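You operate a simulated robot arm through the tools that you are given. There is no shell and no other tool. Be economical: measure what you need, move in short steps, check, and stop when the job is done.

You run a simulated robot arm. Do the job below in one go: nothing can be reset, and whatever is moved stays where it is left.

## Task
Wind up the desk clock, set it to six o'clock and start it.
Fine: stop it while you set it.

Only the result counts: the job must be done as asked and must still hold three seconds after the hand-in. Knocking over, shifting, dropping, spilling or breaking anything else fails it.

## Robot
A 6-joint arm with a two-finger parallel gripper, fixed in place. Base frame: the origin is at the foot of the arm, x ahead of it, y to its left, z up; the work surface is at about z = 74. Readings come in cm, degrees, newtons and seconds.
With the tool pointing down near the work surface it reaches from about 26 to 68 cm from the base axis. Its first joint turns from -66.0 to 66.0 degrees. Payload 2.9 kg.
Tool frame: the origin (TCP) lies between the finger pads and is the grasp point; the fingertips stand 3 cm ahead of it; z points along the fingers, y is the line along which they close. The gripper opens to 11 cm. The fingers are 2 cm wide and 1 cm thick; the gripper's body (4.8 by 11.2 cm) begins 5.5 cm behind the TCP.
Orientation is that of the tool frame in the base frame, as a unit quaternion [w, x, y, z]. With the fingers straight down and closing along the base's y, the tool's x points along the base's -x, its y along +y and its z along -z.

## Interface
- The arm moves only by the tool play_rows. Its arguments are lists of equal length, an entry for each row: "delta_pos": the shift along the tool's x, y, z in units of 400 mm (1.0 is 400 mm), a list of three; "rot": the turn, a rotation vector about the tool's x, y, z in units of 120 degrees (1.0 is 120 degrees), a list of three; "claw": the closure in counts, from 0 (fully open) to 255 (shut). In form: {"delta_pos": [[x, y, z], ...], "rot": [[ax, ay, az], ...], "claw": [claw, ...]}. A call has 1 to 10 rows; each row is the pose to reach, as a shift and turn from the pose commanded when the call began, along the tool's axes at that moment. A call with a number of a shift or a turn outside -1 to 1 is refused whole. Each row takes 0.2 s and may step no farther than 5 cm and 8.6 degrees from the row before; otherwise, or with a gripper value out of range, the whole call is refused. A pose out of reach is approached as far as the arm can. The call stops where the force on the tool passes 50 N (or 10 N more than at its start, if that is more) or the arm is blocked; 0.2 s more then pass. Each finger travels about 10.8 cm/s and halts on what it meets, pressing with about 27 N; the grip force reading is that of the motor and also rises with nothing between the fingers. The clock runs only during rows and for 0.2 s after the last one: add rows that repeat a pose to give the fingers time. It gives the time, the measured TCP pose, the force on the tool (base axes), the opening and the grip force at its end, in the units of the frame above (readings bear some noise), with the torque about the TCP (base axes, N m) and any sound that the robot's microphone picked up, and new pictures: "pictures" is both (left out), scene, wrist or none.
- Cameras (640 x 400 px; columns grow to the right, rows downward): "scene" is fixed at [5.46, 41.26, 139.21]; the picture's right is [-0.92, -0.39, 0.00], its down [-0.19, 0.45, -0.87] and it looks along [0.34, -0.80, -0.49] (base axes); focal length 314 px, centre (320, 200). "wrist" rides on the gripper at [7.3, 1.7, -10.3] in the tool frame; the picture's right is [-0.23, 0.97, 0.00], its down [-0.76, -0.18, -0.62] and it looks along [-0.61, -0.14, 0.78] (tool axes); focal length 222 px, centre (320, 200). There is no depth. A picture from a camera that has moved, and an enlarged one, comes with that camera's place and axes in the base frame and with its lens.
- inspect(camera, box): a new picture of the part [left, top, right, bottom] of that camera's present view, enlarged. No time passes.
- close_job(): hands the job in; it is judged then, once.

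Go step by step. Nothing tells you positions but the pictures and the camera data: compare them with the known pose of the tool, close in by small moves and look again before you grip or let go. The budget is 120 turns and 200 pictures, counting those below and the enlarged ones. Unless the task says otherwise, let go and move clear before handing in, and close with one line.

The tools are called as a command line: name --argument value ..., lists and objects as JSON in quotes. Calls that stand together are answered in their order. play_rows: Moves the arm, as the interface text tells. Its arguments: {"type":"object","properties":{"delta_pos":{"type":"array"},"rot":{"type":"array"},"claw":{"type":"array"},"pictures":{"type":"string","enum":["both","scene","wrist","none"]}},"required":["delta_pos","rot","claw"]} The other tools are called the same way: inspect (camera, box) takes an enlarged picture of a part of a camera's view; close_job () hands the job in.

At the start:

```text
time_s: 0.0
position: [25.38, -31.82, 116.88]
tcp_rot: [0.0, -0.001, 1.0, 0.0]
wrist_force: [0.5, -1.2, -0.6]
moment: [-0.03, 0.01, 0.01]
width: 11.01
grip_force: 0.0
```

scene: 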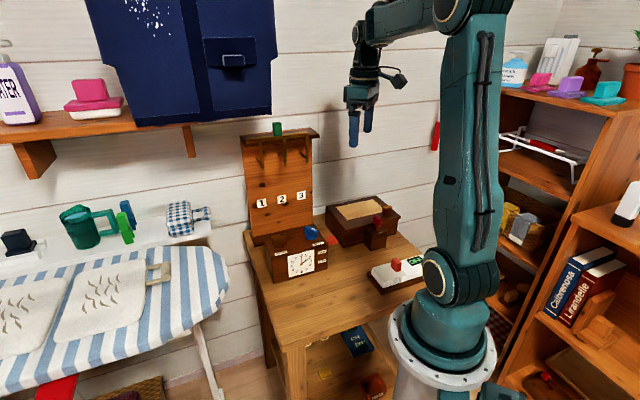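
wrist: 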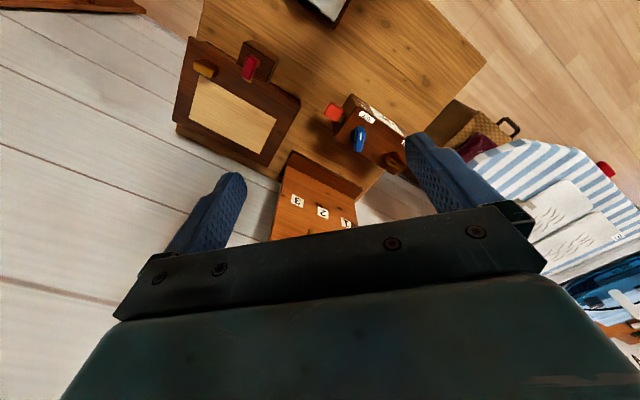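

I see the desk with a clock (white face), a wooden box and a hook board. I'll look closer at the clock and its surroundings.

inspect --camera "scene" --box '[230, 200, 350, 290]'

inspect --camera "wrist" --box '[300, 70, 440, 180]'

inspect --camera "scene" --box '[310, 180, 440, 300]'

```text
4.44 times, centred on (290, 245) of scene
camera zoom: at [5.46, 41.26, 139.21], right [-0.92, -0.39, 0.0], down [-0.19, 0.45, -0.87], along [0.34, -0.8, -0.49], focal length 1397 px, centre (453, 0)
```

zoom: 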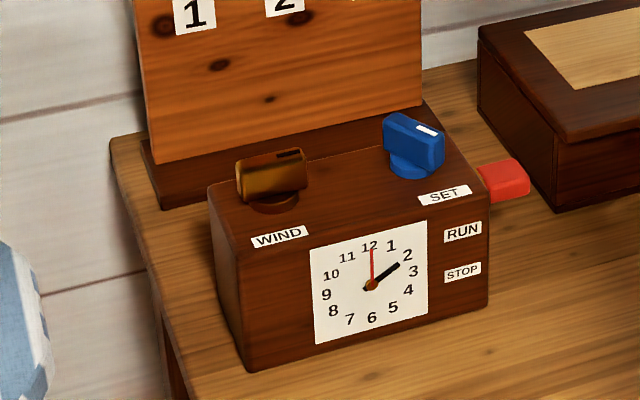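

```text
3.64 times, centred on (370, 125) of wrist
camera zoom: at [17.89, -30.17, 127.22], right [0.23, 0.97, 0.0], down [0.76, -0.18, 0.62], along [0.61, -0.14, -0.78], focal length 808 px, centre (138, 473)
```

zoom: 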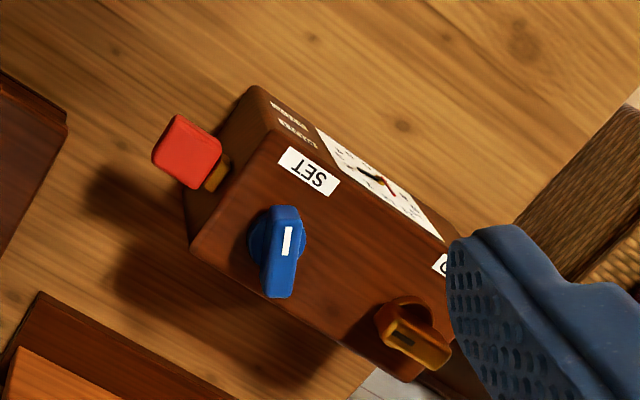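

```text
3.33 times, centred on (375, 240) of scene
camera zoom: at [5.46, 41.26, 139.21], right [-0.92, -0.39, 0.0], down [-0.19, 0.45, -0.87], along [0.34, -0.8, -0.49], focal length 1048 px, centre (137, 67)
```

zoom: 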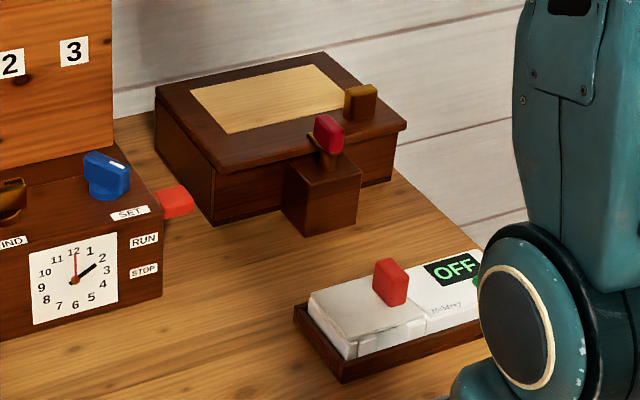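

The clock has a brass WIND key near (43.9,-19.9,86), a blue SET knob near (37.1,-26.5,86) and a red RUN/STOP lever near (32,-30.6,81.6). A tall board stands behind it. I'll move in for a better wrist view.

play_rows --delta_pos '[[-0.01, 0.06, 0.08], [-0.02, 0.12, 0.16], [-0.03, 0.18, 0.24], [-0.04, 0.245, 0.3225]]' --rot '[[0, 0, 0], [0, 0, 0], [0, 0, 0], [0, 0, 0]]' --claw '[0, 0, 0, 0]'

```text
time_s: 1.0
position: [26.76, -21.99, 103.89]
tcp_rot: [-0.001, -0.001, 1.0, 0.0]
wrist_force: [-0.2, 0.9, -0.6]
moment: [0.01, 0.01, -0.04]
width: 11.0
grip_force: 0.1
camera wrist: at [19.34, -20.18, 114.29], right [0.23, 0.97, 0.0], down [0.76, -0.18, 0.62], along [0.61, -0.14, -0.78], focal length 222 px, centre (320, 200)
```

scene: 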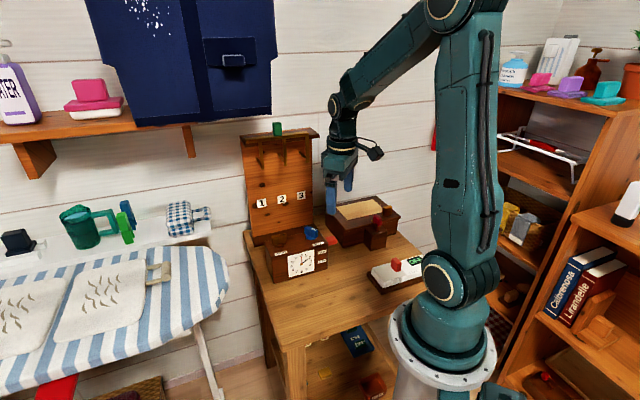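
wrist: 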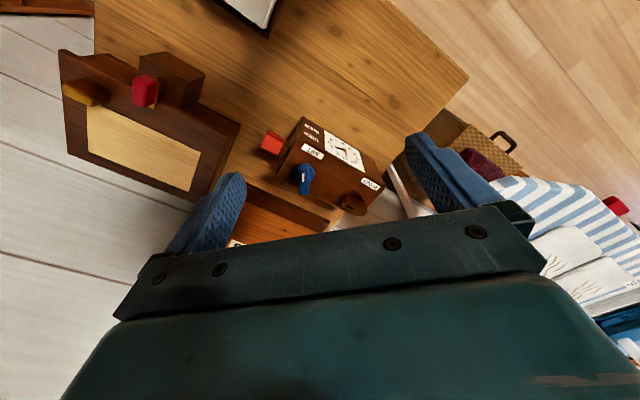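

I'll enlarge the clock in the wrist view.

inspect --camera "wrist" --box '[230, 100, 400, 240]'

inspect --camera "scene" --box '[265, 215, 345, 285]'

```text
2.86 times, centred on (315, 170) of wrist
camera zoom: at [19.34, -20.18, 114.29], right [0.23, 0.97, 0.0], down [0.76, -0.18, 0.62], along [0.61, -0.14, -0.78], focal length 635 px, centre (334, 286)
```

zoom: 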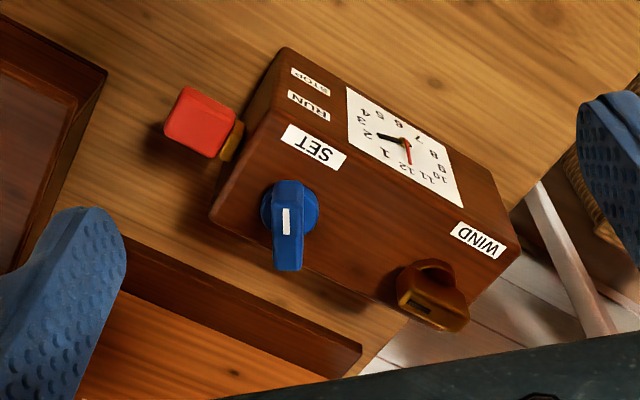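

```text
5.71 times, centred on (305, 250) of scene
camera zoom: at [5.46, 41.26, 139.21], right [-0.92, -0.39, 0.0], down [-0.19, 0.45, -0.87], along [0.34, -0.8, -0.49], focal length 1797 px, centre (406, -86)
```

zoom: 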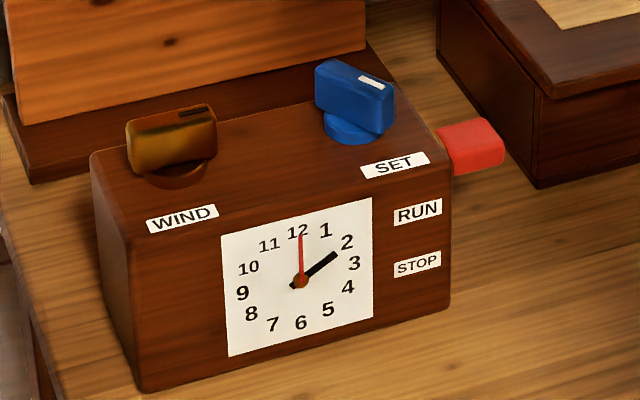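

The clock's long axis lies at about 45° and the lever is up at RUN, at about (32.5,-30.8,81.3). I'll go above the lever, yawed 45° and half open, to grip it and lower it to STOP.

play_rows --delta_pos '[[-0.02, -0.04, 0.05], [-0.04, -0.08, 0.1], [-0.065, -0.12, 0.15], [-0.09, -0.16, 0.2], [-0.11, -0.2, 0.25], [-0.13, -0.2325, 0.3], [-0.13, -0.2325, 0.3]]' --rot '[[0, 0, -0.0625], [0, 0, -0.125], [0, 0, -0.1875], [0, 0, -0.25], [0, 0, -0.3125], [0, 0, -0.375], [0, 0, -0.375]]' --claw '[139, 139, 139, 139, 139, 139, 139]'

```text
time_s: 2.6
position: [32.03, -31.1, 92.01]
tcp_rot: [-0.001, -0.384, 0.923, -0.001]
wrist_force: [-0.3, -0.1, 0.1]
moment: [0.02, -0.01, -0.01]
width: 5.03
grip_force: 0.1
camera wrist: at [25.65, -35.11, 102.41], right [-0.53, 0.85, 0.0], down [0.66, 0.41, 0.62], along [0.53, 0.33, -0.78], focal length 222 px, centre (320, 200)
```

scene: 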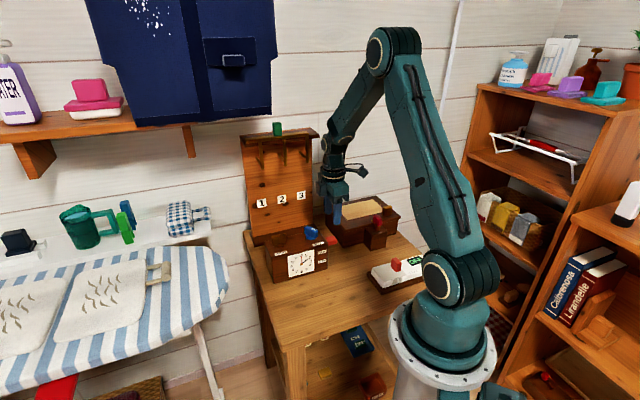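
wrist: 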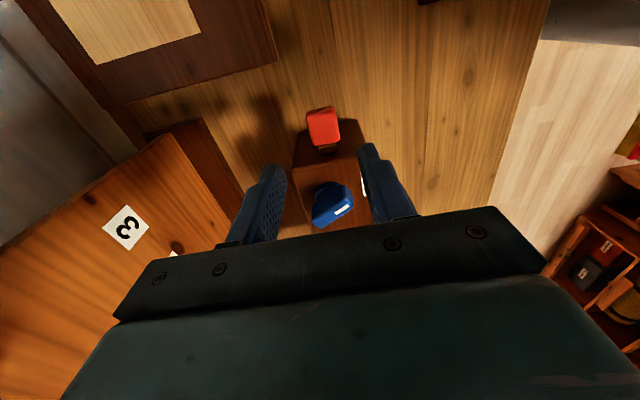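

The lever sits centred between the fingers, so I'll descend around it and close gently.

play_rows --delta_pos '[[0, 0, 0.08], [0, 0, 0.16], [0, 0, 0.235], [0, 0, 0.235]]' --rot '[[0, 0, 0], [0, 0, 0], [0, 0, 0], [0, 0, 0]]' --claw '[139, 139, 139, 139]'

inspect --camera "scene" --box '[265, 205, 365, 285]'

```text
time_s: 3.6
position: [32.0, -31.32, 82.65]
tcp_rot: [-0.001, -0.384, 0.923, 0.0]
wrist_force: [-0.1, -0.1, 0.6]
moment: [-0.01, 0.0, 0.0]
width: 5.02
grip_force: 0.0
camera wrist: at [25.51, -35.24, 93.06], right [-0.53, 0.85, 0.0], down [0.66, 0.41, 0.62], along [0.53, 0.33, -0.78], focal length 222 px, centre (320, 200)
```

scene: 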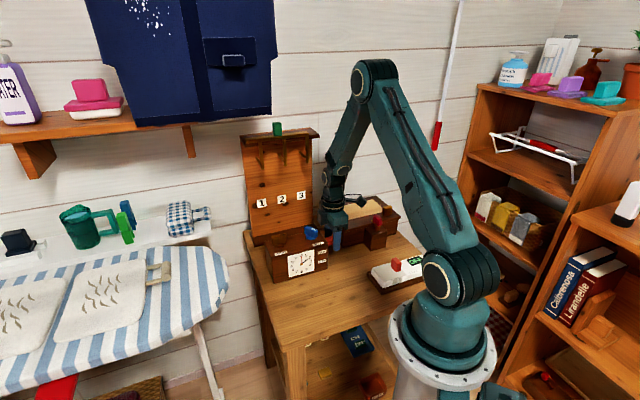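
wrist: 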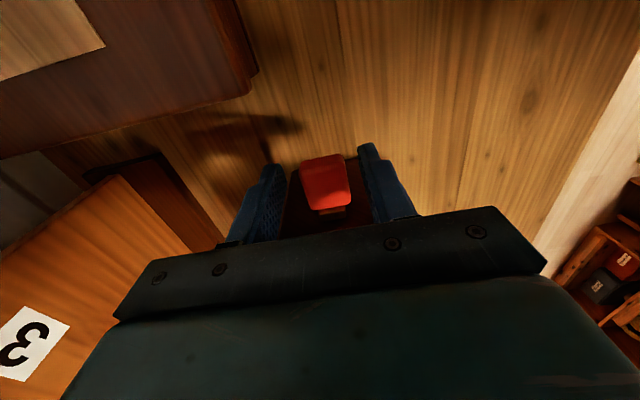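

```text
5.00 times, centred on (315, 245) of scene
camera zoom: at [5.46, 41.26, 139.21], right [-0.92, -0.39, 0.0], down [-0.19, 0.45, -0.87], along [0.34, -0.8, -0.49], focal length 1572 px, centre (345, -25)
```

zoom: 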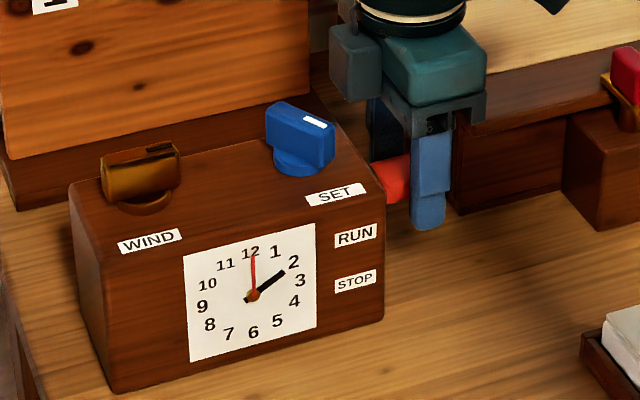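

The lever lies between the fingers, slightly towards the clock. I'll nudge over and close.

play_rows --delta_pos '[[-0.0125, 0.0075, 0], [-0.0125, 0.0075, 0], [-0.0125, 0.0075, 0], [-0.0125, 0.0075, 0]]' --rot '[[0, 0, 0], [0, 0, 0], [0, 0, 0], [0, 0, 0]]' --claw '[139, 200, 230, 230]'

```text
time_s: 4.6
position: [32.14, -30.84, 82.71]
tcp_rot: [-0.002, -0.383, 0.924, 0.0]
wrist_force: [-3.6, 0.6, 0.4]
moment: [0.04, -0.06, 0.0]
width: 2.68
grip_force: 45.0
camera wrist: at [25.7, -34.71, 93.05], right [-0.53, 0.85, 0.0], down [0.67, 0.41, 0.62], along [0.53, 0.33, -0.78], focal length 222 px, centre (320, 200)
```

scene: 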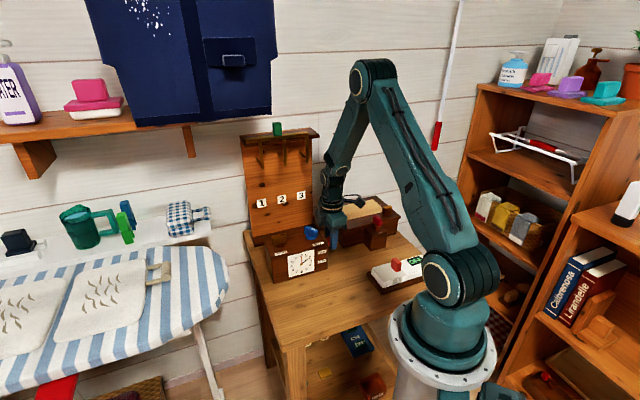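
wrist: 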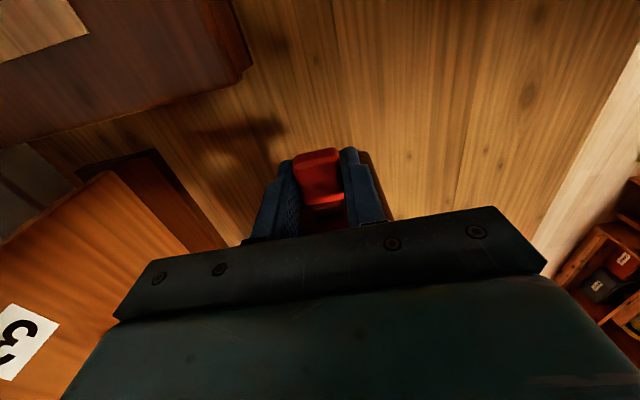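

I've gripped the lever (2.7 cm wide). I'll lower it in small steps.

play_rows --delta_pos '[[0, 0, 0.015], [0, 0, 0.03], [0, 0, 0.045], [0, 0, 0.06], [0, 0, 0.075]]' --rot '[[0, 0, 0], [0, 0, 0], [0, 0, 0], [0, 0, 0], [0, 0, 0]]' --claw '[230, 230, 230, 230, 230]' --pictures "none"

inspect --camera "scene" --box '[265, 205, 365, 285]'

```text
time_s: 5.4
position: [32.18, -30.79, 81.36]
tcp_rot: [-0.001, -0.382, 0.924, 0.001]
wrist_force: [-6.3, 3.0, 13.2]
moment: [0.72, 0.08, 0.18]
width: 2.68
grip_force: 44.8
stopped in row 4: the force on the tool passed its limit at 68 N (the readings are from after the stop); the commanded pose is now the measured one
```

```text
5.00 times, centred on (315, 245) of scene
camera zoom: at [5.44, 41.28, 139.21], right [-0.92, -0.39, 0.0], down [-0.19, 0.45, -0.87], along [0.34, -0.8, -0.49], focal length 1572 px, centre (345, -25)
```

zoom: 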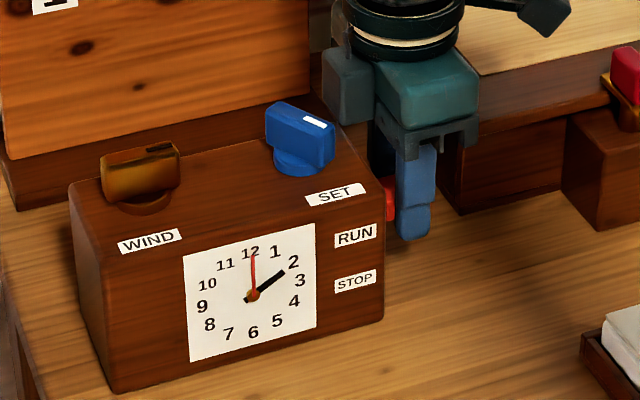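

The lever moved 1.3 cm and then hit resistance. I'll open, rise and look.

play_rows --delta_pos '[[0, 0, 0], [0, 0, 0], [0, 0, -0.1], [0, 0, -0.22], [0, 0, -0.22]]' --rot '[[0, 0, 0], [0, 0, 0], [0, 0, 0], [0, 0, 0], [0, 0, 0]]' --claw '[139, 139, 139, 139, 139]' --pictures "wrist"

inspect --camera "scene" --box '[265, 205, 365, 285]'

```text
time_s: 6.6
position: [32.29, -30.61, 90.21]
tcp_rot: [-0.001, -0.383, 0.924, 0.001]
wrist_force: [-0.1, -0.3, 0.0]
moment: [-0.01, 0.03, 0.01]
width: 5.03
grip_force: 0.0
camera wrist: at [25.86, -34.66, 100.55], right [-0.53, 0.85, 0.0], down [0.67, 0.41, 0.62], along [0.53, 0.33, -0.78], focal length 222 px, centre (320, 200)
```

wrist: 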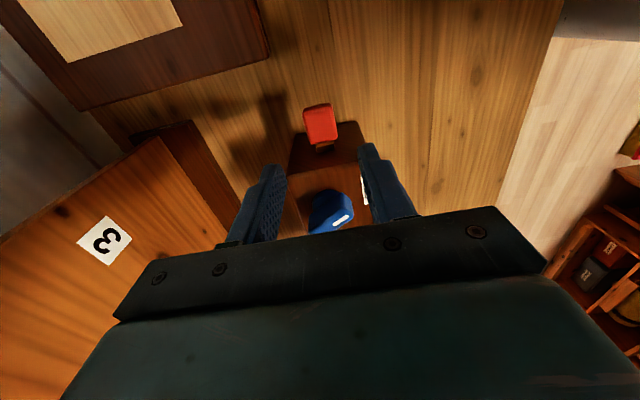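

```text
5.00 times, centred on (315, 245) of scene
camera zoom: at [5.46, 41.26, 139.21], right [-0.92, -0.39, 0.0], down [-0.19, 0.45, -0.87], along [0.34, -0.8, -0.49], focal length 1572 px, centre (345, -25)
```

zoom: 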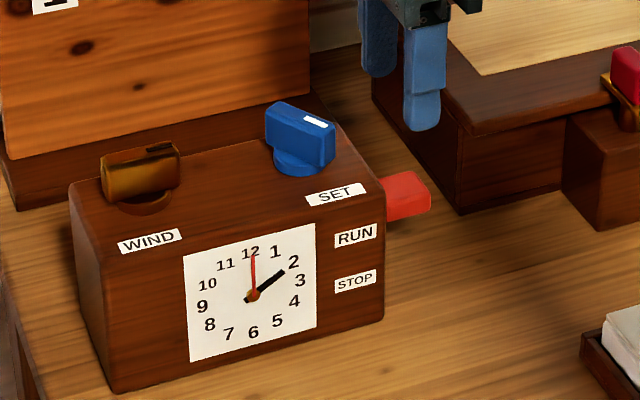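

The lever now sits about halfway down, near z 80. I'll close the fingers and push it down from above, letting it pivot freely.

play_rows --delta_pos '[[0.008, 0, 0], [0.008, 0, 0.05], [0.008, 0, 0.1], [0.008, 0, 0.13], [0.008, 0, 0.15], [0.008, 0, 0.165], [0.008, 0, 0.18], [0.008, 0, 0.195], [0.008, 0, 0.21], [0.008, 0, 0.225]]' --rot '[[0, 0, 0], [0, 0, 0], [0, 0, 0], [0, 0, 0], [0, 0, 0], [0, 0, 0], [0, 0, 0], [0, 0, 0], [0, 0, 0], [0, 0, 0]]' --claw '[255, 255, 255, 255, 255, 255, 255, 255, 255, 255]' --pictures "wrist"

inspect --camera "scene" --box '[265, 205, 365, 285]'

```text
time_s: 8.8
position: [31.99, -30.93, 81.28]
tcp_rot: [-0.001, -0.383, 0.924, -0.001]
wrist_force: [-12.2, 6.9, 38.5]
moment: [0.21, 0.33, 0.1]
width: 0.03
grip_force: 26.7
camera wrist: at [25.53, -34.9, 91.71], right [-0.53, 0.85, 0.0], down [0.67, 0.41, 0.62], along [0.53, 0.33, -0.78], focal length 222 px, centre (320, 200)
```

wrist: 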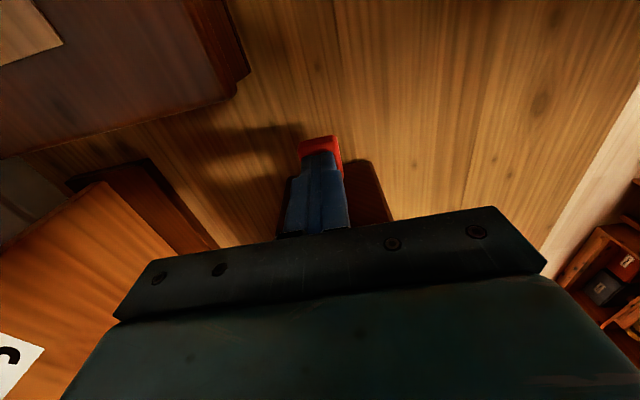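

```text
5.00 times, centred on (315, 245) of scene
camera zoom: at [5.4, 41.31, 139.2], right [-0.92, -0.39, 0.0], down [-0.19, 0.45, -0.87], along [0.34, -0.8, -0.49], focal length 1572 px, centre (345, -25)
```

zoom: 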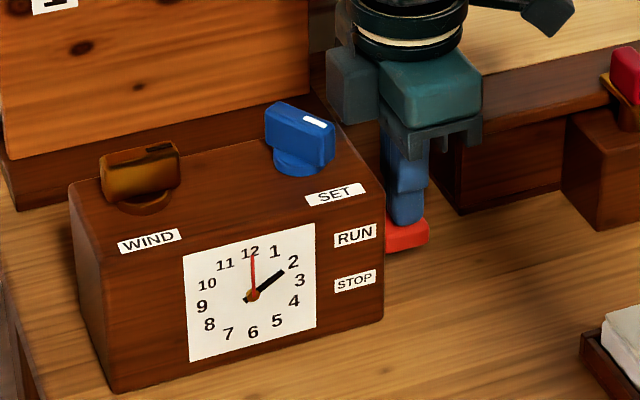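

The lever has moved down well, level with STOP. I'll rise and check that it stays.

play_rows --delta_pos '[[0, 0, -0.1], [0, 0, -0.2], [0, 0, -0.3], [0, 0, -0.3]]' --rot '[[0, 0, 0], [0, 0, 0], [0, 0, 0], [0, 0, 0]]' --claw '[255, 200, 139, 139]' --pictures "wrist"

inspect --camera "scene" --box '[265, 205, 365, 285]'

```text
time_s: 9.8
position: [32.22, -31.0, 93.28]
tcp_rot: [-0.001, -0.383, 0.924, 0.001]
wrist_force: [0.1, -0.1, -0.5]
moment: [0.02, 0.01, 0.02]
width: 5.02
grip_force: 0.0
camera wrist: at [25.68, -34.98, 103.68], right [-0.53, 0.85, 0.0], down [0.67, 0.41, 0.62], along [0.53, 0.33, -0.78], focal length 222 px, centre (320, 200)
```

wrist: 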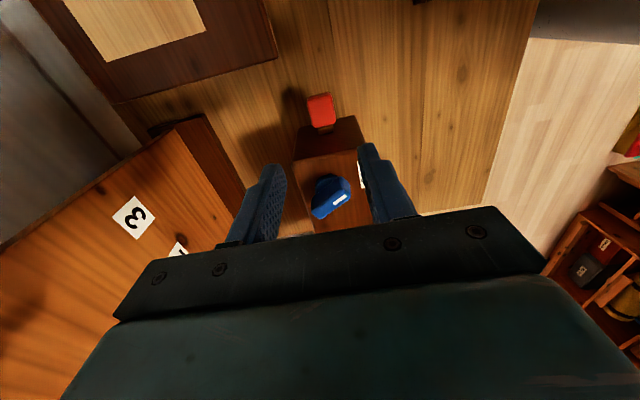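

```text
5.00 times, centred on (315, 245) of scene
camera zoom: at [5.46, 41.26, 139.21], right [-0.92, -0.39, 0.0], down [-0.19, 0.45, -0.87], along [0.34, -0.8, -0.49], focal length 1572 px, centre (345, -25)
```

zoom: 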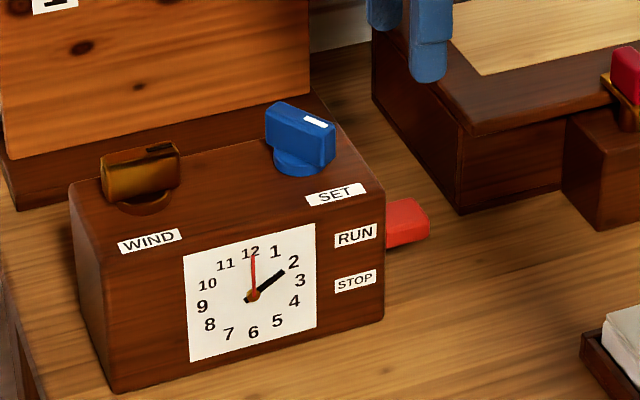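

The lever rests at STOP. Next I'll move above the brass WIND key, keeping the fingers either side of its bar.

play_rows --delta_pos '[[-0.03, 0, -0.0925], [-0.12, -0.003, -0.0925], [-0.22, -0.006, -0.0925], [-0.32, -0.009, -0.0925], [-0.3995, -0.0106, -0.0925], [-0.3995, -0.0106, -0.0925]]' --rot '[[0, 0, 0], [0, 0, 0], [0, 0, 0], [0, 0, 0], [0, 0, 0], [0, 0, 0]]' --claw '[139, 139, 139, 139, 139, 139]'

inspect --camera "wrist" --box '[230, 80, 430, 240]'

inspect --camera "scene" --box '[265, 205, 365, 285]'

```text
time_s: 11.2
position: [43.48, -20.01, 96.67]
tcp_rot: [-0.001, -0.383, 0.924, 0.001]
wrist_force: [-0.2, 0.4, -0.6]
moment: [0.02, 0.0, 0.02]
width: 4.99
grip_force: 0.0
camera wrist: at [37.1, -23.93, 107.06], right [-0.53, 0.85, 0.0], down [0.67, 0.41, 0.62], along [0.53, 0.33, -0.78], focal length 222 px, centre (320, 200)
```

scene: 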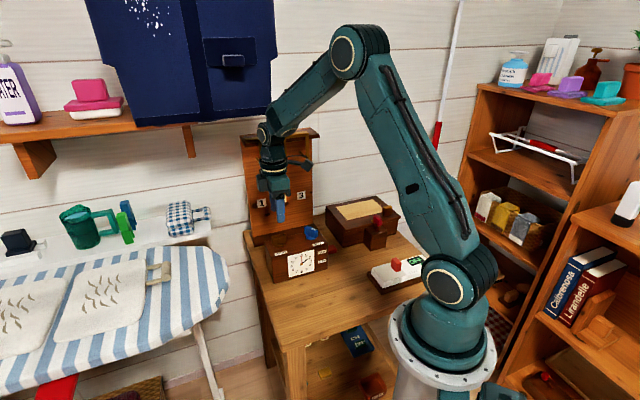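
wrist: 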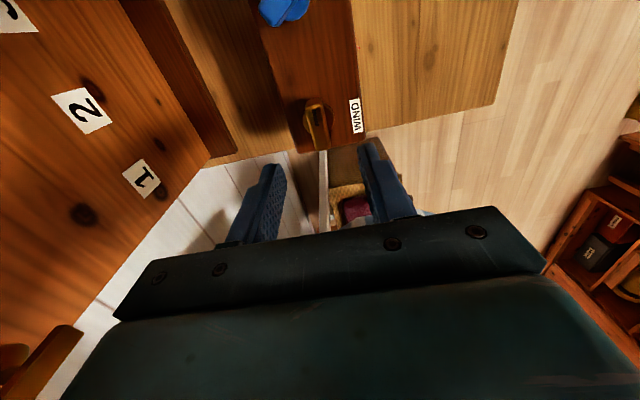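

```text
2.50 times, centred on (330, 160) of wrist
camera zoom: at [37.1, -23.93, 107.06], right [-0.53, 0.85, 0.0], down [0.67, 0.41, 0.62], along [0.53, 0.33, -0.78], focal length 555 px, centre (295, 300)
```

zoom: 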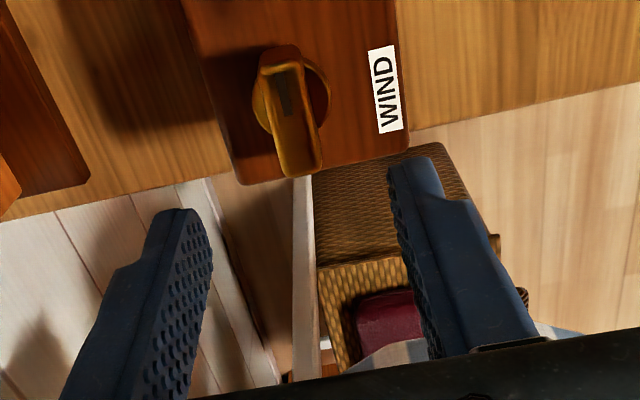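

```text
5.00 times, centred on (315, 245) of scene
camera zoom: at [5.46, 41.26, 139.21], right [-0.92, -0.39, 0.0], down [-0.19, 0.45, -0.87], along [0.34, -0.8, -0.49], focal length 1572 px, centre (345, -25)
```

zoom: 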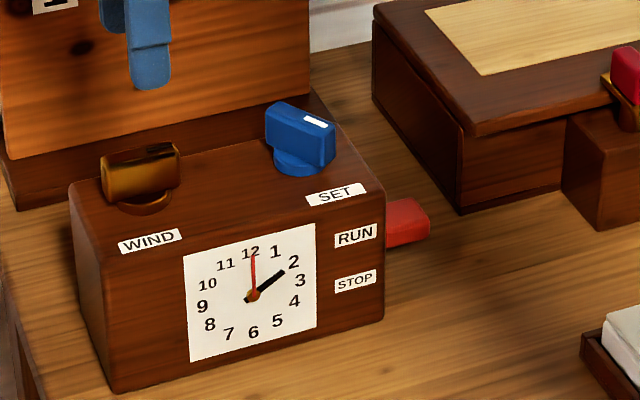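

The key axis is right under the TCP at about (43.5,-20). I'll descend to z 87.6 and close on the bar.

play_rows --delta_pos '[[0, 0, 0.1], [0, 0, 0.18], [0, 0, 0.225], [0, 0, 0.225], [0, 0, 0.225], [0, 0, 0.225]]' --rot '[[0, 0, 0], [0, 0, 0], [0, 0, 0], [0, 0, 0], [0, 0, 0], [0, 0, 0]]' --claw '[139, 139, 139, 200, 245, 245]' --pictures "wrist"

inspect --camera "scene" --box '[255, 195, 355, 275]'

```text
time_s: 12.6
position: [43.65, -19.96, 87.69]
tcp_rot: [0.001, -0.383, 0.924, -0.001]
wrist_force: [9.7, -8.2, -7.0]
moment: [-0.27, 0.03, -0.03]
width: 1.59
grip_force: 45.1
camera wrist: at [37.21, -23.99, 98.11], right [-0.53, 0.85, 0.0], down [0.66, 0.41, 0.62], along [0.53, 0.33, -0.78], focal length 222 px, centre (320, 200)
```

wrist: 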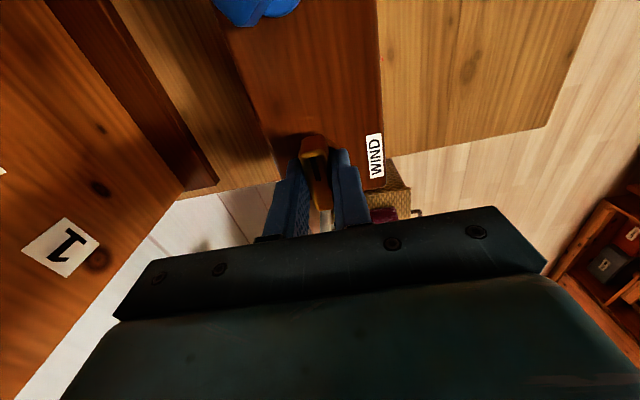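

```text
5.00 times, centred on (305, 235) of scene
camera zoom: at [5.5, 41.24, 139.22], right [-0.92, -0.39, 0.0], down [-0.19, 0.45, -0.87], along [0.34, -0.8, -0.49], focal length 1572 px, centre (395, 25)
```

zoom: 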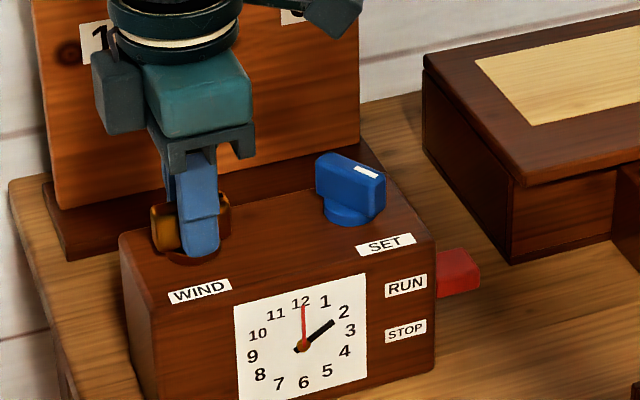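

I've gripped the key (1.6 cm). I'll turn it clockwise, seen from above, by 40° and listen.

play_rows --delta_pos '[[0, -0.003, 0], [0, -0.003, 0], [0, -0.003, 0], [0, -0.003, 0], [0, -0.003, 0], [0, -0.003, 0]]' --rot '[[0, 0, 0], [0, 0, 0.067], [0, 0, 0.133], [0, 0, 0.2], [0, 0, 0.267], [0, 0, 0.333]]' --claw '[245, 245, 245, 245, 245, 245]' --pictures "wrist"

inspect --camera "scene" --box '[255, 195, 355, 275]'

```text
time_s: 14.0
position: [43.71, -19.98, 87.83]
tcp_rot: [-0.002, -0.045, 0.999, 0.002]
wrist_force: [0.6, 12.7, -7.4]
moment: [-0.27, -1.28, 0.02]
width: 1.58
grip_force: 45.6
camera wrist: at [36.18, -18.99, 98.14], right [0.14, 0.99, 0.0], down [0.78, -0.11, 0.62], along [0.61, -0.09, -0.78], focal length 222 px, centre (320, 200)
```

wrist: 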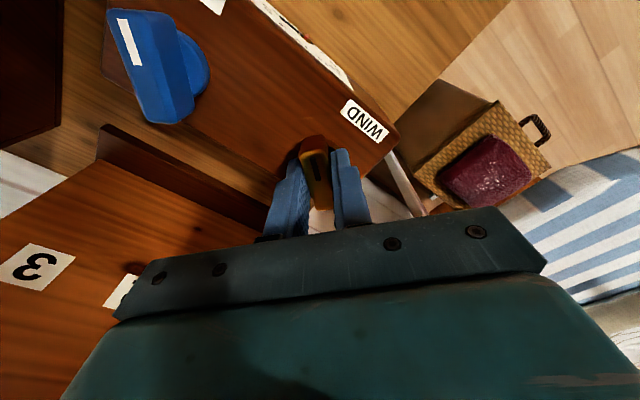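

```text
5.00 times, centred on (305, 235) of scene
camera zoom: at [5.47, 41.29, 139.2], right [-0.92, -0.39, 0.0], down [-0.19, 0.45, -0.87], along [0.34, -0.8, -0.49], focal length 1572 px, centre (395, 25)
```

zoom: 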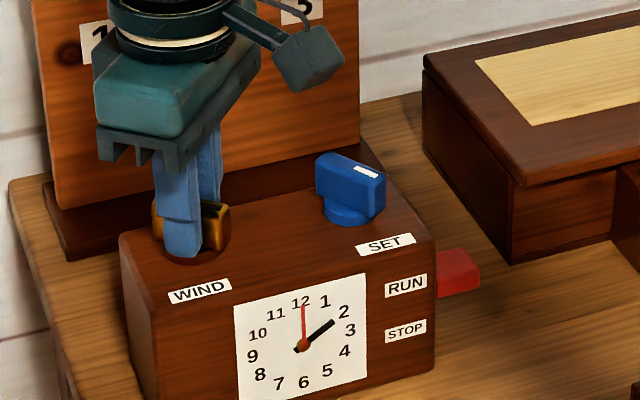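

The key turns freely with the gripper. I'll continue clockwise 75° while relieving the side force.

play_rows --delta_pos '[[0, 0.003, 0], [0, 0.003, 0], [0, 0.003, 0], [0, 0.003, 0], [0, 0.003, 0], [0, 0.003, 0], [0, 0.003, 0], [0, 0.003, 0], [0, 0.003, 0], [0, 0.003, 0]]' --rot '[[0, 0, 0.0667], [0, 0, 0.1333], [0, 0, 0.2], [0, 0, 0.2667], [0, 0, 0.3333], [0, 0, 0.4], [0, 0, 0.4667], [0, 0, 0.5333], [0, 0, 0.6], [0, 0, 0.6667]]' --claw '[245, 245, 245, 245, 245, 245, 245, 245, 245, 245]' --pictures "none"

inspect --camera "scene" --box '[255, 195, 355, 275]'

```text
time_s: 16.2
position: [43.7, -19.94, 87.67]
tcp_rot: [-0.002, 0.609, 0.793, 0.001]
wrist_force: [7.5, 13.6, -17.2]
moment: [1.3, 0.2, 0.01]
width: 1.58
grip_force: 45.4
```

```text
5.00 times, centred on (305, 235) of scene
camera zoom: at [5.51, 41.28, 139.2], right [-0.92, -0.39, 0.0], down [-0.19, 0.45, -0.87], along [0.34, -0.8, -0.49], focal length 1572 px, centre (395, 25)
```

zoom: 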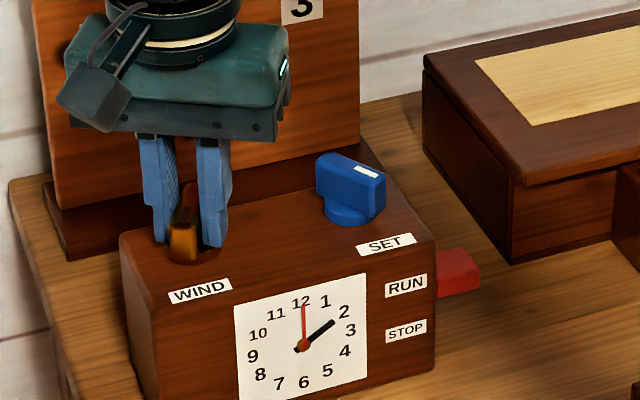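

120° so far. Continuing clockwise.

play_rows --delta_pos '[[0.002, 0.003, 0.002], [0.002, 0.003, 0.002], [0.002, 0.003, 0.002], [0.002, 0.003, 0.002], [0.002, 0.003, 0.002], [0.002, 0.003, 0.002], [0.002, 0.003, 0.002], [0.002, 0.003, 0.002], [0.002, 0.003, 0.002], [0.002, 0.003, 0.002]]' --rot '[[0, 0, 0.0667], [0, 0, 0.1333], [0, 0, 0.2], [0, 0, 0.2667], [0, 0, 0.3333], [0, 0, 0.4], [0, 0, 0.4667], [0, 0, 0.5333], [0, 0, 0.6], [0, 0, 0.6667]]' --claw '[245, 245, 245, 245, 245, 245, 245, 245, 245, 245]' --pictures "none"

inspect --camera "scene" --box '[255, 195, 355, 275]'

```text
time_s: 18.4
position: [43.93, -19.95, 87.8]
tcp_rot: [0.001, 0.977, 0.214, 0.0]
wrist_force: [0.2, 0.5, 13.8]
moment: [-0.3, 0.69, -0.02]
width: 1.6
grip_force: 45.0
```

```text
5.00 times, centred on (305, 235) of scene
camera zoom: at [5.45, 41.27, 139.21], right [-0.92, -0.39, 0.0], down [-0.19, 0.45, -0.87], along [0.34, -0.8, -0.49], focal length 1572 px, centre (395, 25)
```

zoom: 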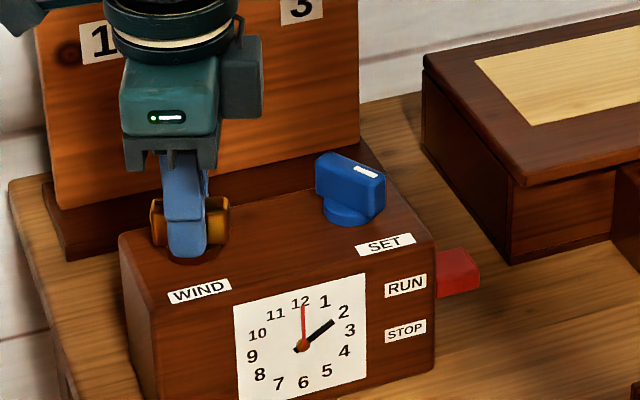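

200° turned, no stop yet. Continuing.

play_rows --delta_pos '[[0, 0, 0], [0, 0, 0], [0, 0, 0], [0, 0, 0], [0, 0, 0], [0, 0, 0], [0, 0, 0], [0, 0, 0], [0, 0, 0], [0, 0, 0]]' --rot '[[0, 0, 0.0667], [0, 0, 0.1333], [0, 0, 0.2], [0, 0, 0.2667], [0, 0, 0.3333], [0, 0, 0.4], [0, 0, 0.4667], [0, 0, 0.5333], [0, 0, 0.6], [0, 0, 0.6667]]' --claw '[245, 245, 245, 245, 245, 245, 245, 245, 245, 245]' --pictures "wrist"

inspect --camera "scene" --box '[255, 195, 355, 275]'

```text
time_s: 19.8
position: [43.85, -20.07, 87.63]
tcp_rot: [-0.012, 0.989, -0.145, 0.004]
wrist_force: [3.8, 5.8, -0.1]
moment: [-0.93, 0.49, -0.03]
width: 1.65
grip_force: 45.0
out of reach, approached as far as the arm can: row 6
stopped in row 6: the force on the tool passed its limit at 79 N (the readings are from after the stop); the commanded pose is now the measured one
camera wrist: at [50.0, -23.98, 98.08], right [-0.5, -0.87, -0.02], down [-0.69, 0.38, 0.62], along [-0.53, 0.33, -0.78], focal length 222 px, centre (320, 200)
```

wrist: 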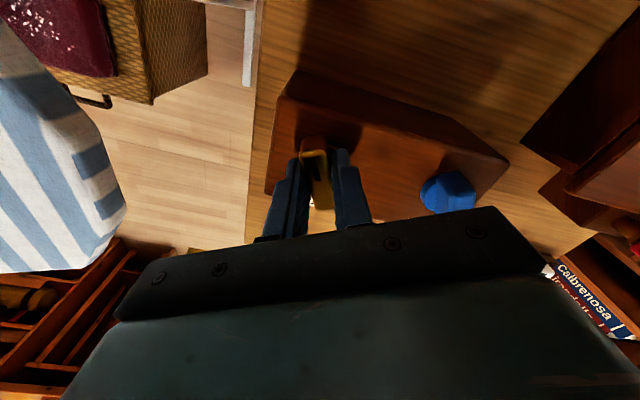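

```text
5.00 times, centred on (305, 235) of scene
camera zoom: at [5.47, 41.28, 139.2], right [-0.92, -0.39, 0.0], down [-0.19, 0.45, -0.87], along [0.34, -0.8, -0.49], focal length 1572 px, centre (395, 25)
```

zoom: 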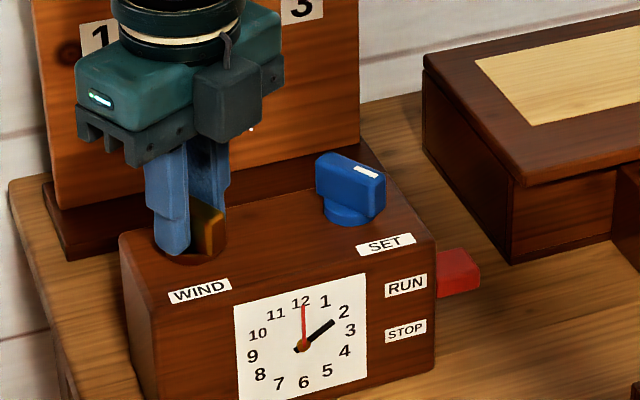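

The wrist reached its limit after about 240° of winding. I'll open, lift, swing back 180° and regrip.

play_rows --delta_pos '[[0, 0, 0], [0, 0, 0], [0, 0, -0.06], [0, 0, -0.12], [0, 0, -0.12], [0, 0, -0.12], [0, 0, -0.12], [0, 0, -0.12], [0, 0, -0.12], [0, 0, -0.12]]' --rot '[[0, 0, 0], [0, 0, 0], [0, 0, 0], [0, 0, -0.07], [0, 0, -0.14], [0, 0, -0.21], [0, 0, -0.28], [0, 0, -0.35], [0, 0, -0.42], [0, 0, -0.49]]' --claw '[139, 139, 139, 139, 139, 139, 139, 139, 139, 139]' --pictures "none"

inspect --camera "scene" --box '[255, 195, 355, 275]'

```text
time_s: 22.0
position: [43.75, -20.33, 92.51]
tcp_rot: [-0.007, 0.933, 0.359, 0.01]
wrist_force: [0.6, -0.2, -0.4]
moment: [0.01, 0.0, -0.02]
width: 4.99
grip_force: 0.1
```

```text
5.00 times, centred on (305, 235) of scene
camera zoom: at [5.46, 41.26, 139.21], right [-0.92, -0.39, 0.0], down [-0.19, 0.45, -0.87], along [0.34, -0.8, -0.49], focal length 1572 px, centre (395, 25)
```

zoom: 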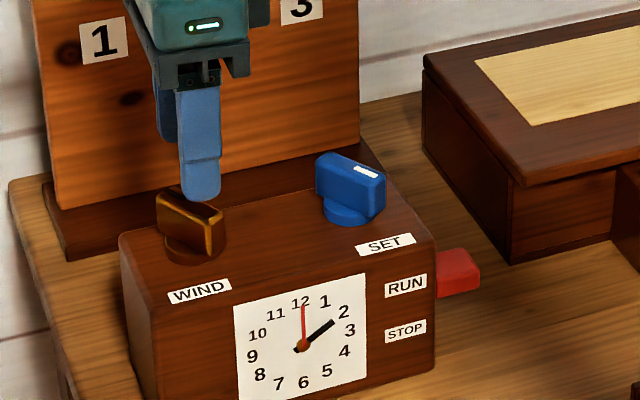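

The key stayed put. I'll swing back the remaining 121°.

play_rows --delta_pos '[[0.003, -0.007, 0], [0.003, -0.007, 0], [0.003, -0.007, 0], [0.003, -0.007, 0], [0.003, -0.007, 0], [0.003, -0.007, 0], [0.003, -0.007, 0], [0.003, -0.007, 0], [0.003, -0.007, 0], [0.003, -0.007, 0]]' --rot '[[0, 0, -0.07], [0, 0, -0.14], [0, 0, -0.21], [0, 0, -0.28], [0, 0, -0.35], [0, 0, -0.42], [0, 0, -0.49], [0, 0, -0.56], [0, 0, -0.63], [0, 0, -0.7]]' --claw '[139, 139, 139, 139, 139, 139, 139, 139, 139, 139]' --pictures "none"

play_rows --delta_pos '[[0, 0, 0], [0, 0, 0], [0, 0, 0], [0, 0, 0], [0, 0, 0]]' --rot '[[0, 0, -0.07], [0, 0, -0.14], [0, 0, -0.21], [0, 0, -0.28], [0, 0, -0.31]]' --claw '[139, 139, 139, 139, 139]' --pictures "wrist"

inspect --camera "wrist" --box '[230, 80, 430, 240]'

```text
time_s: 24.2
position: [43.59, -19.91, 92.49]
tcp_rot: [0.001, 0.452, 0.892, 0.013]
wrist_force: [-0.4, 0.3, -0.5]
moment: [0.02, 0.01, -0.02]
width: 5.02
grip_force: 0.1
```

```text
time_s: 25.4
position: [43.54, -19.9, 92.47]
tcp_rot: [0.005, 0.145, 0.989, 0.011]
wrist_force: [0.0, 0.4, 0.7]
moment: [0.03, 0.04, -0.02]
width: 5.01
grip_force: 0.0
camera wrist: at [36.89, -16.49, 102.87], right [0.5, 0.87, 0.02], down [0.67, -0.4, 0.62], along [0.55, -0.29, -0.78], focal length 222 px, centre (320, 200)
```

wrist: 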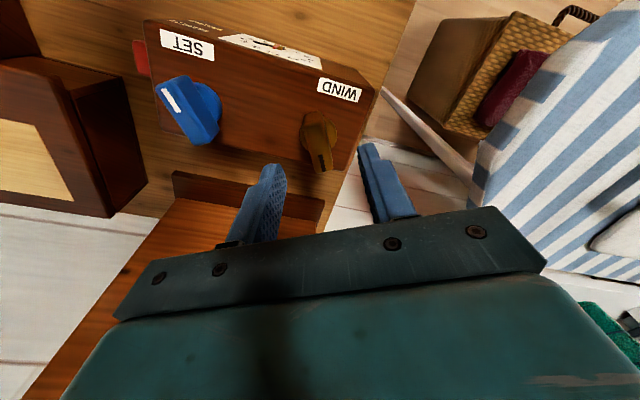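

```text
2.50 times, centred on (330, 160) of wrist
camera zoom: at [36.89, -16.49, 102.87], right [0.5, 0.87, 0.02], down [0.67, -0.4, 0.62], along [0.55, -0.29, -0.78], focal length 555 px, centre (295, 300)
```

zoom: 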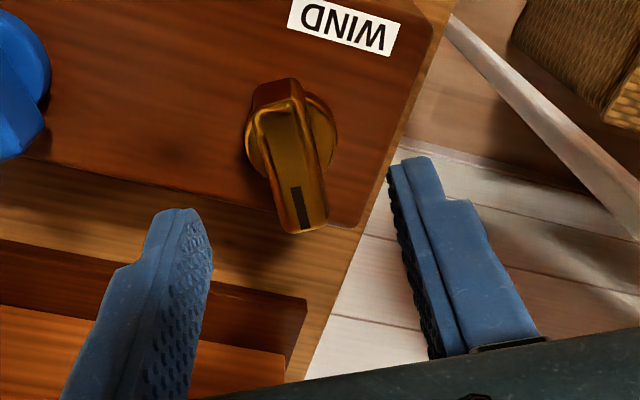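

The bar is aligned with the fingers. I'll descend, grip and wind on.

play_rows --delta_pos '[[0, 0, 0.06], [0, 0, 0.12], [0, 0, 0.12], [0, 0, 0.12], [0, 0, 0.12], [0, 0, 0.12], [0, 0, 0.12], [0, 0, 0.12], [0, 0, 0.12]]' --rot '[[0, 0, 0], [0, 0, 0], [0, 0, 0], [0, 0, 0], [0, 0, 0], [0, 0, 0.067], [0, 0, 0.133], [0, 0, 0.2], [0, 0, 0.267]]' --claw '[139, 139, 200, 245, 245, 245, 245, 245, 245]' --pictures "none"

inspect --camera "scene" --box '[255, 195, 355, 275]'

```text
time_s: 27.4
position: [43.7, -20.01, 87.72]
tcp_rot: [0.001, 0.416, 0.909, 0.011]
wrist_force: [-5.4, -10.9, 4.7]
moment: [-1.5, 0.37, 0.01]
width: 1.62
grip_force: 45.1
```

```text
5.00 times, centred on (305, 235) of scene
camera zoom: at [5.45, 41.24, 139.22], right [-0.92, -0.39, 0.0], down [-0.19, 0.45, -0.87], along [0.34, -0.8, -0.49], focal length 1572 px, centre (395, 25)
```

zoom: 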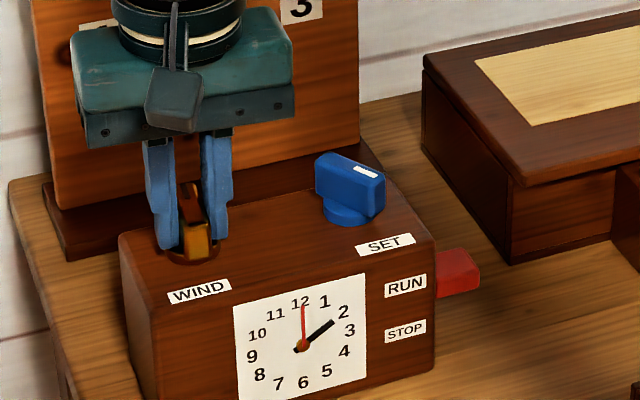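

Still turning freely. Winding 130° more.

play_rows --delta_pos '[[0, 0, 0], [0, 0, 0], [0, 0, 0], [0, 0, 0], [0, 0, 0], [0, 0, 0], [0, 0, 0], [0, 0, 0], [0, 0, 0]]' --rot '[[0, 0, 0.07], [0, 0, 0.14], [0, 0, 0.21], [0, 0, 0.28], [0, 0, 0.35], [0, 0, 0.42], [0, 0, 0.49], [0, 0, 0.55], [0, 0, 0.55]]' --claw '[245, 245, 245, 245, 245, 245, 245, 245, 245]' --pictures "none"

play_rows --delta_pos '[[0, 0, 0], [0, 0, 0], [0, 0, 0], [0, 0, 0], [0, 0, 0], [0, 0, 0], [0, 0, 0], [0, 0, 0], [0, 0, 0]]' --rot '[[0, 0, 0.07], [0, 0, 0.14], [0, 0, 0.21], [0, 0, 0.28], [0, 0, 0.35], [0, 0, 0.42], [0, 0, 0.49], [0, 0, 0.54], [0, 0, 0.54]]' --claw '[245, 245, 245, 245, 245, 245, 245, 245, 245]' --pictures "none"

inspect --camera "scene" --box '[255, 195, 355, 275]'

```text
time_s: 29.4
position: [43.89, -19.97, 87.75]
tcp_rot: [-0.003, 0.843, 0.537, 0.012]
wrist_force: [5.9, -13.2, 21.9]
moment: [-0.27, 1.05, 0.01]
width: 1.59
grip_force: 44.8
```

```text
time_s: 31.4
position: [43.91, -19.89, 87.66]
tcp_rot: [-0.01, 1.0, 0.008, 0.008]
wrist_force: [18.1, -5.7, 6.4]
moment: [0.34, -0.69, 3.97]
width: 3.75
grip_force: 45.0
```

```text
5.00 times, centred on (305, 235) of scene
camera zoom: at [5.49, 41.25, 139.21], right [-0.92, -0.39, 0.0], down [-0.19, 0.45, -0.87], along [0.34, -0.8, -0.49], focal length 1572 px, centre (395, 25)
```

zoom: 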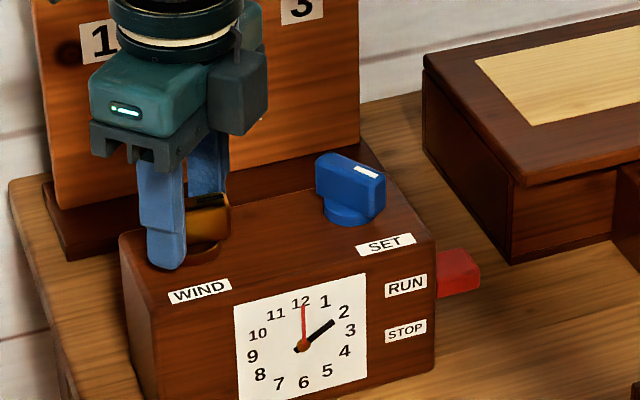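

A firm stop came at about 360° in total (4 Nm, and the key slipped in the fingers), so the spring should be wound. I'll open, lift and look.

play_rows --delta_pos '[[0, 0, 0], [0, 0, 0], [0, 0, -0.07], [0, 0, -0.15], [0, 0, -0.15], [0, 0, -0.15], [0, 0, -0.15], [0, 0, -0.15], [0, 0, -0.15], [0, 0, -0.15]]' --rot '[[0, 0, 0], [0, 0, 0], [0, 0, 0], [0, 0, -0.07], [0, 0, -0.14], [0, 0, -0.21], [0, 0, -0.28], [0, 0, -0.35], [0, 0, -0.42], [0, 0, -0.49]]' --claw '[110, 110, 110, 139, 139, 139, 139, 139, 139, 139]' --pictures "none"

inspect --camera "scene" --box '[255, 195, 355, 275]'

```text
time_s: 33.6
position: [43.68, -20.02, 93.72]
tcp_rot: [-0.006, 0.869, 0.495, 0.01]
wrist_force: [-0.7, -0.8, 0.2]
moment: [-0.02, 0.0, -0.01]
width: 4.97
grip_force: 0.0
```

```text
5.00 times, centred on (305, 235) of scene
camera zoom: at [5.46, 41.26, 139.21], right [-0.92, -0.39, 0.0], down [-0.19, 0.45, -0.87], along [0.34, -0.8, -0.49], focal length 1572 px, centre (395, 25)
```

zoom: 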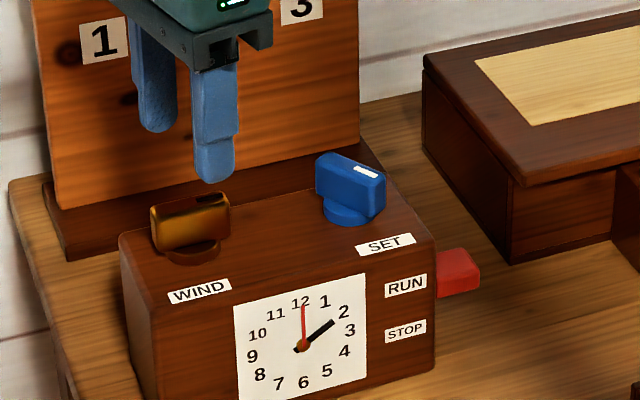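

The key stands at its full turn. Now to the SET knob at about (37.2,-26.9), yawed -20° to match its bar.

play_rows --delta_pos '[[-0.06, -0.013, 0], [-0.12, -0.026, 0], [-0.18, -0.039, 0], [-0.231, -0.052, 0], [-0.231, -0.052, 0], [-0.231, -0.052, 0], [-0.231, -0.052, 0], [-0.231, -0.052, 0], [-0.231, -0.052, 0], [-0.231, -0.052, 0]]' --rot '[[0, 0, -0.07], [0, 0, -0.14], [0, 0, -0.21], [0, 0, -0.28], [0, 0, -0.35], [0, 0, -0.42], [0, 0, -0.49], [0, 0, -0.56], [0, 0, -0.63], [0, 0, -0.7]]' --claw '[139, 139, 139, 139, 139, 139, 139, 139, 139, 139]' --pictures "none"

play_rows --delta_pos '[[0, 0, 0], [0, 0, 0], [0, 0, 0]]' --rot '[[0, 0, -0.07], [0, 0, -0.138], [0, 0, -0.138]]' --claw '[139, 139, 139]' --pictures "wrist"

inspect --camera "wrist" --box '[230, 80, 430, 240]'

```text
time_s: 35.8
position: [37.14, -26.79, 93.52]
tcp_rot: [0.002, 0.314, 0.949, 0.012]
wrist_force: [0.2, 0.2, 0.6]
moment: [0.02, 0.01, 0.01]
width: 5.01
grip_force: 0.0
```

```text
time_s: 36.6
position: [37.2, -26.97, 93.42]
tcp_rot: [0.004, 0.175, 0.984, 0.011]
wrist_force: [-0.5, -0.3, 0.0]
moment: [-0.01, 0.01, -0.01]
width: 5.01
grip_force: 0.1
camera wrist: at [30.61, -23.0, 103.9], right [0.55, 0.84, 0.02], down [0.65, -0.44, 0.62], along [0.53, -0.33, -0.78], focal length 222 px, centre (320, 200)
```

wrist: 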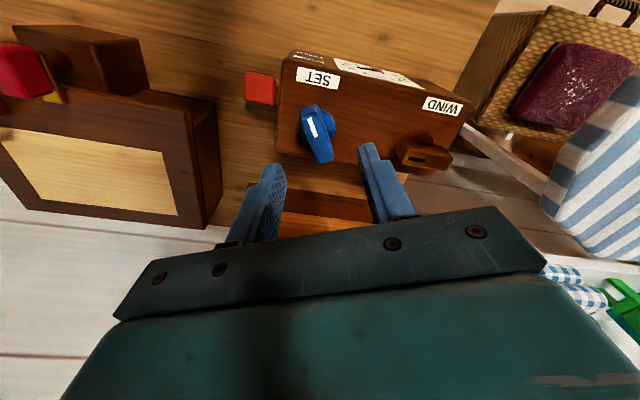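

```text
2.50 times, centred on (330, 160) of wrist
camera zoom: at [30.61, -23.0, 103.9], right [0.55, 0.84, 0.02], down [0.65, -0.44, 0.62], along [0.53, -0.33, -0.78], focal length 555 px, centre (295, 300)
```

zoom: 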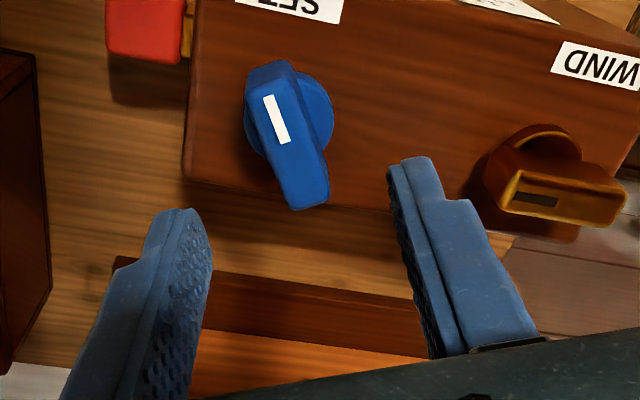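

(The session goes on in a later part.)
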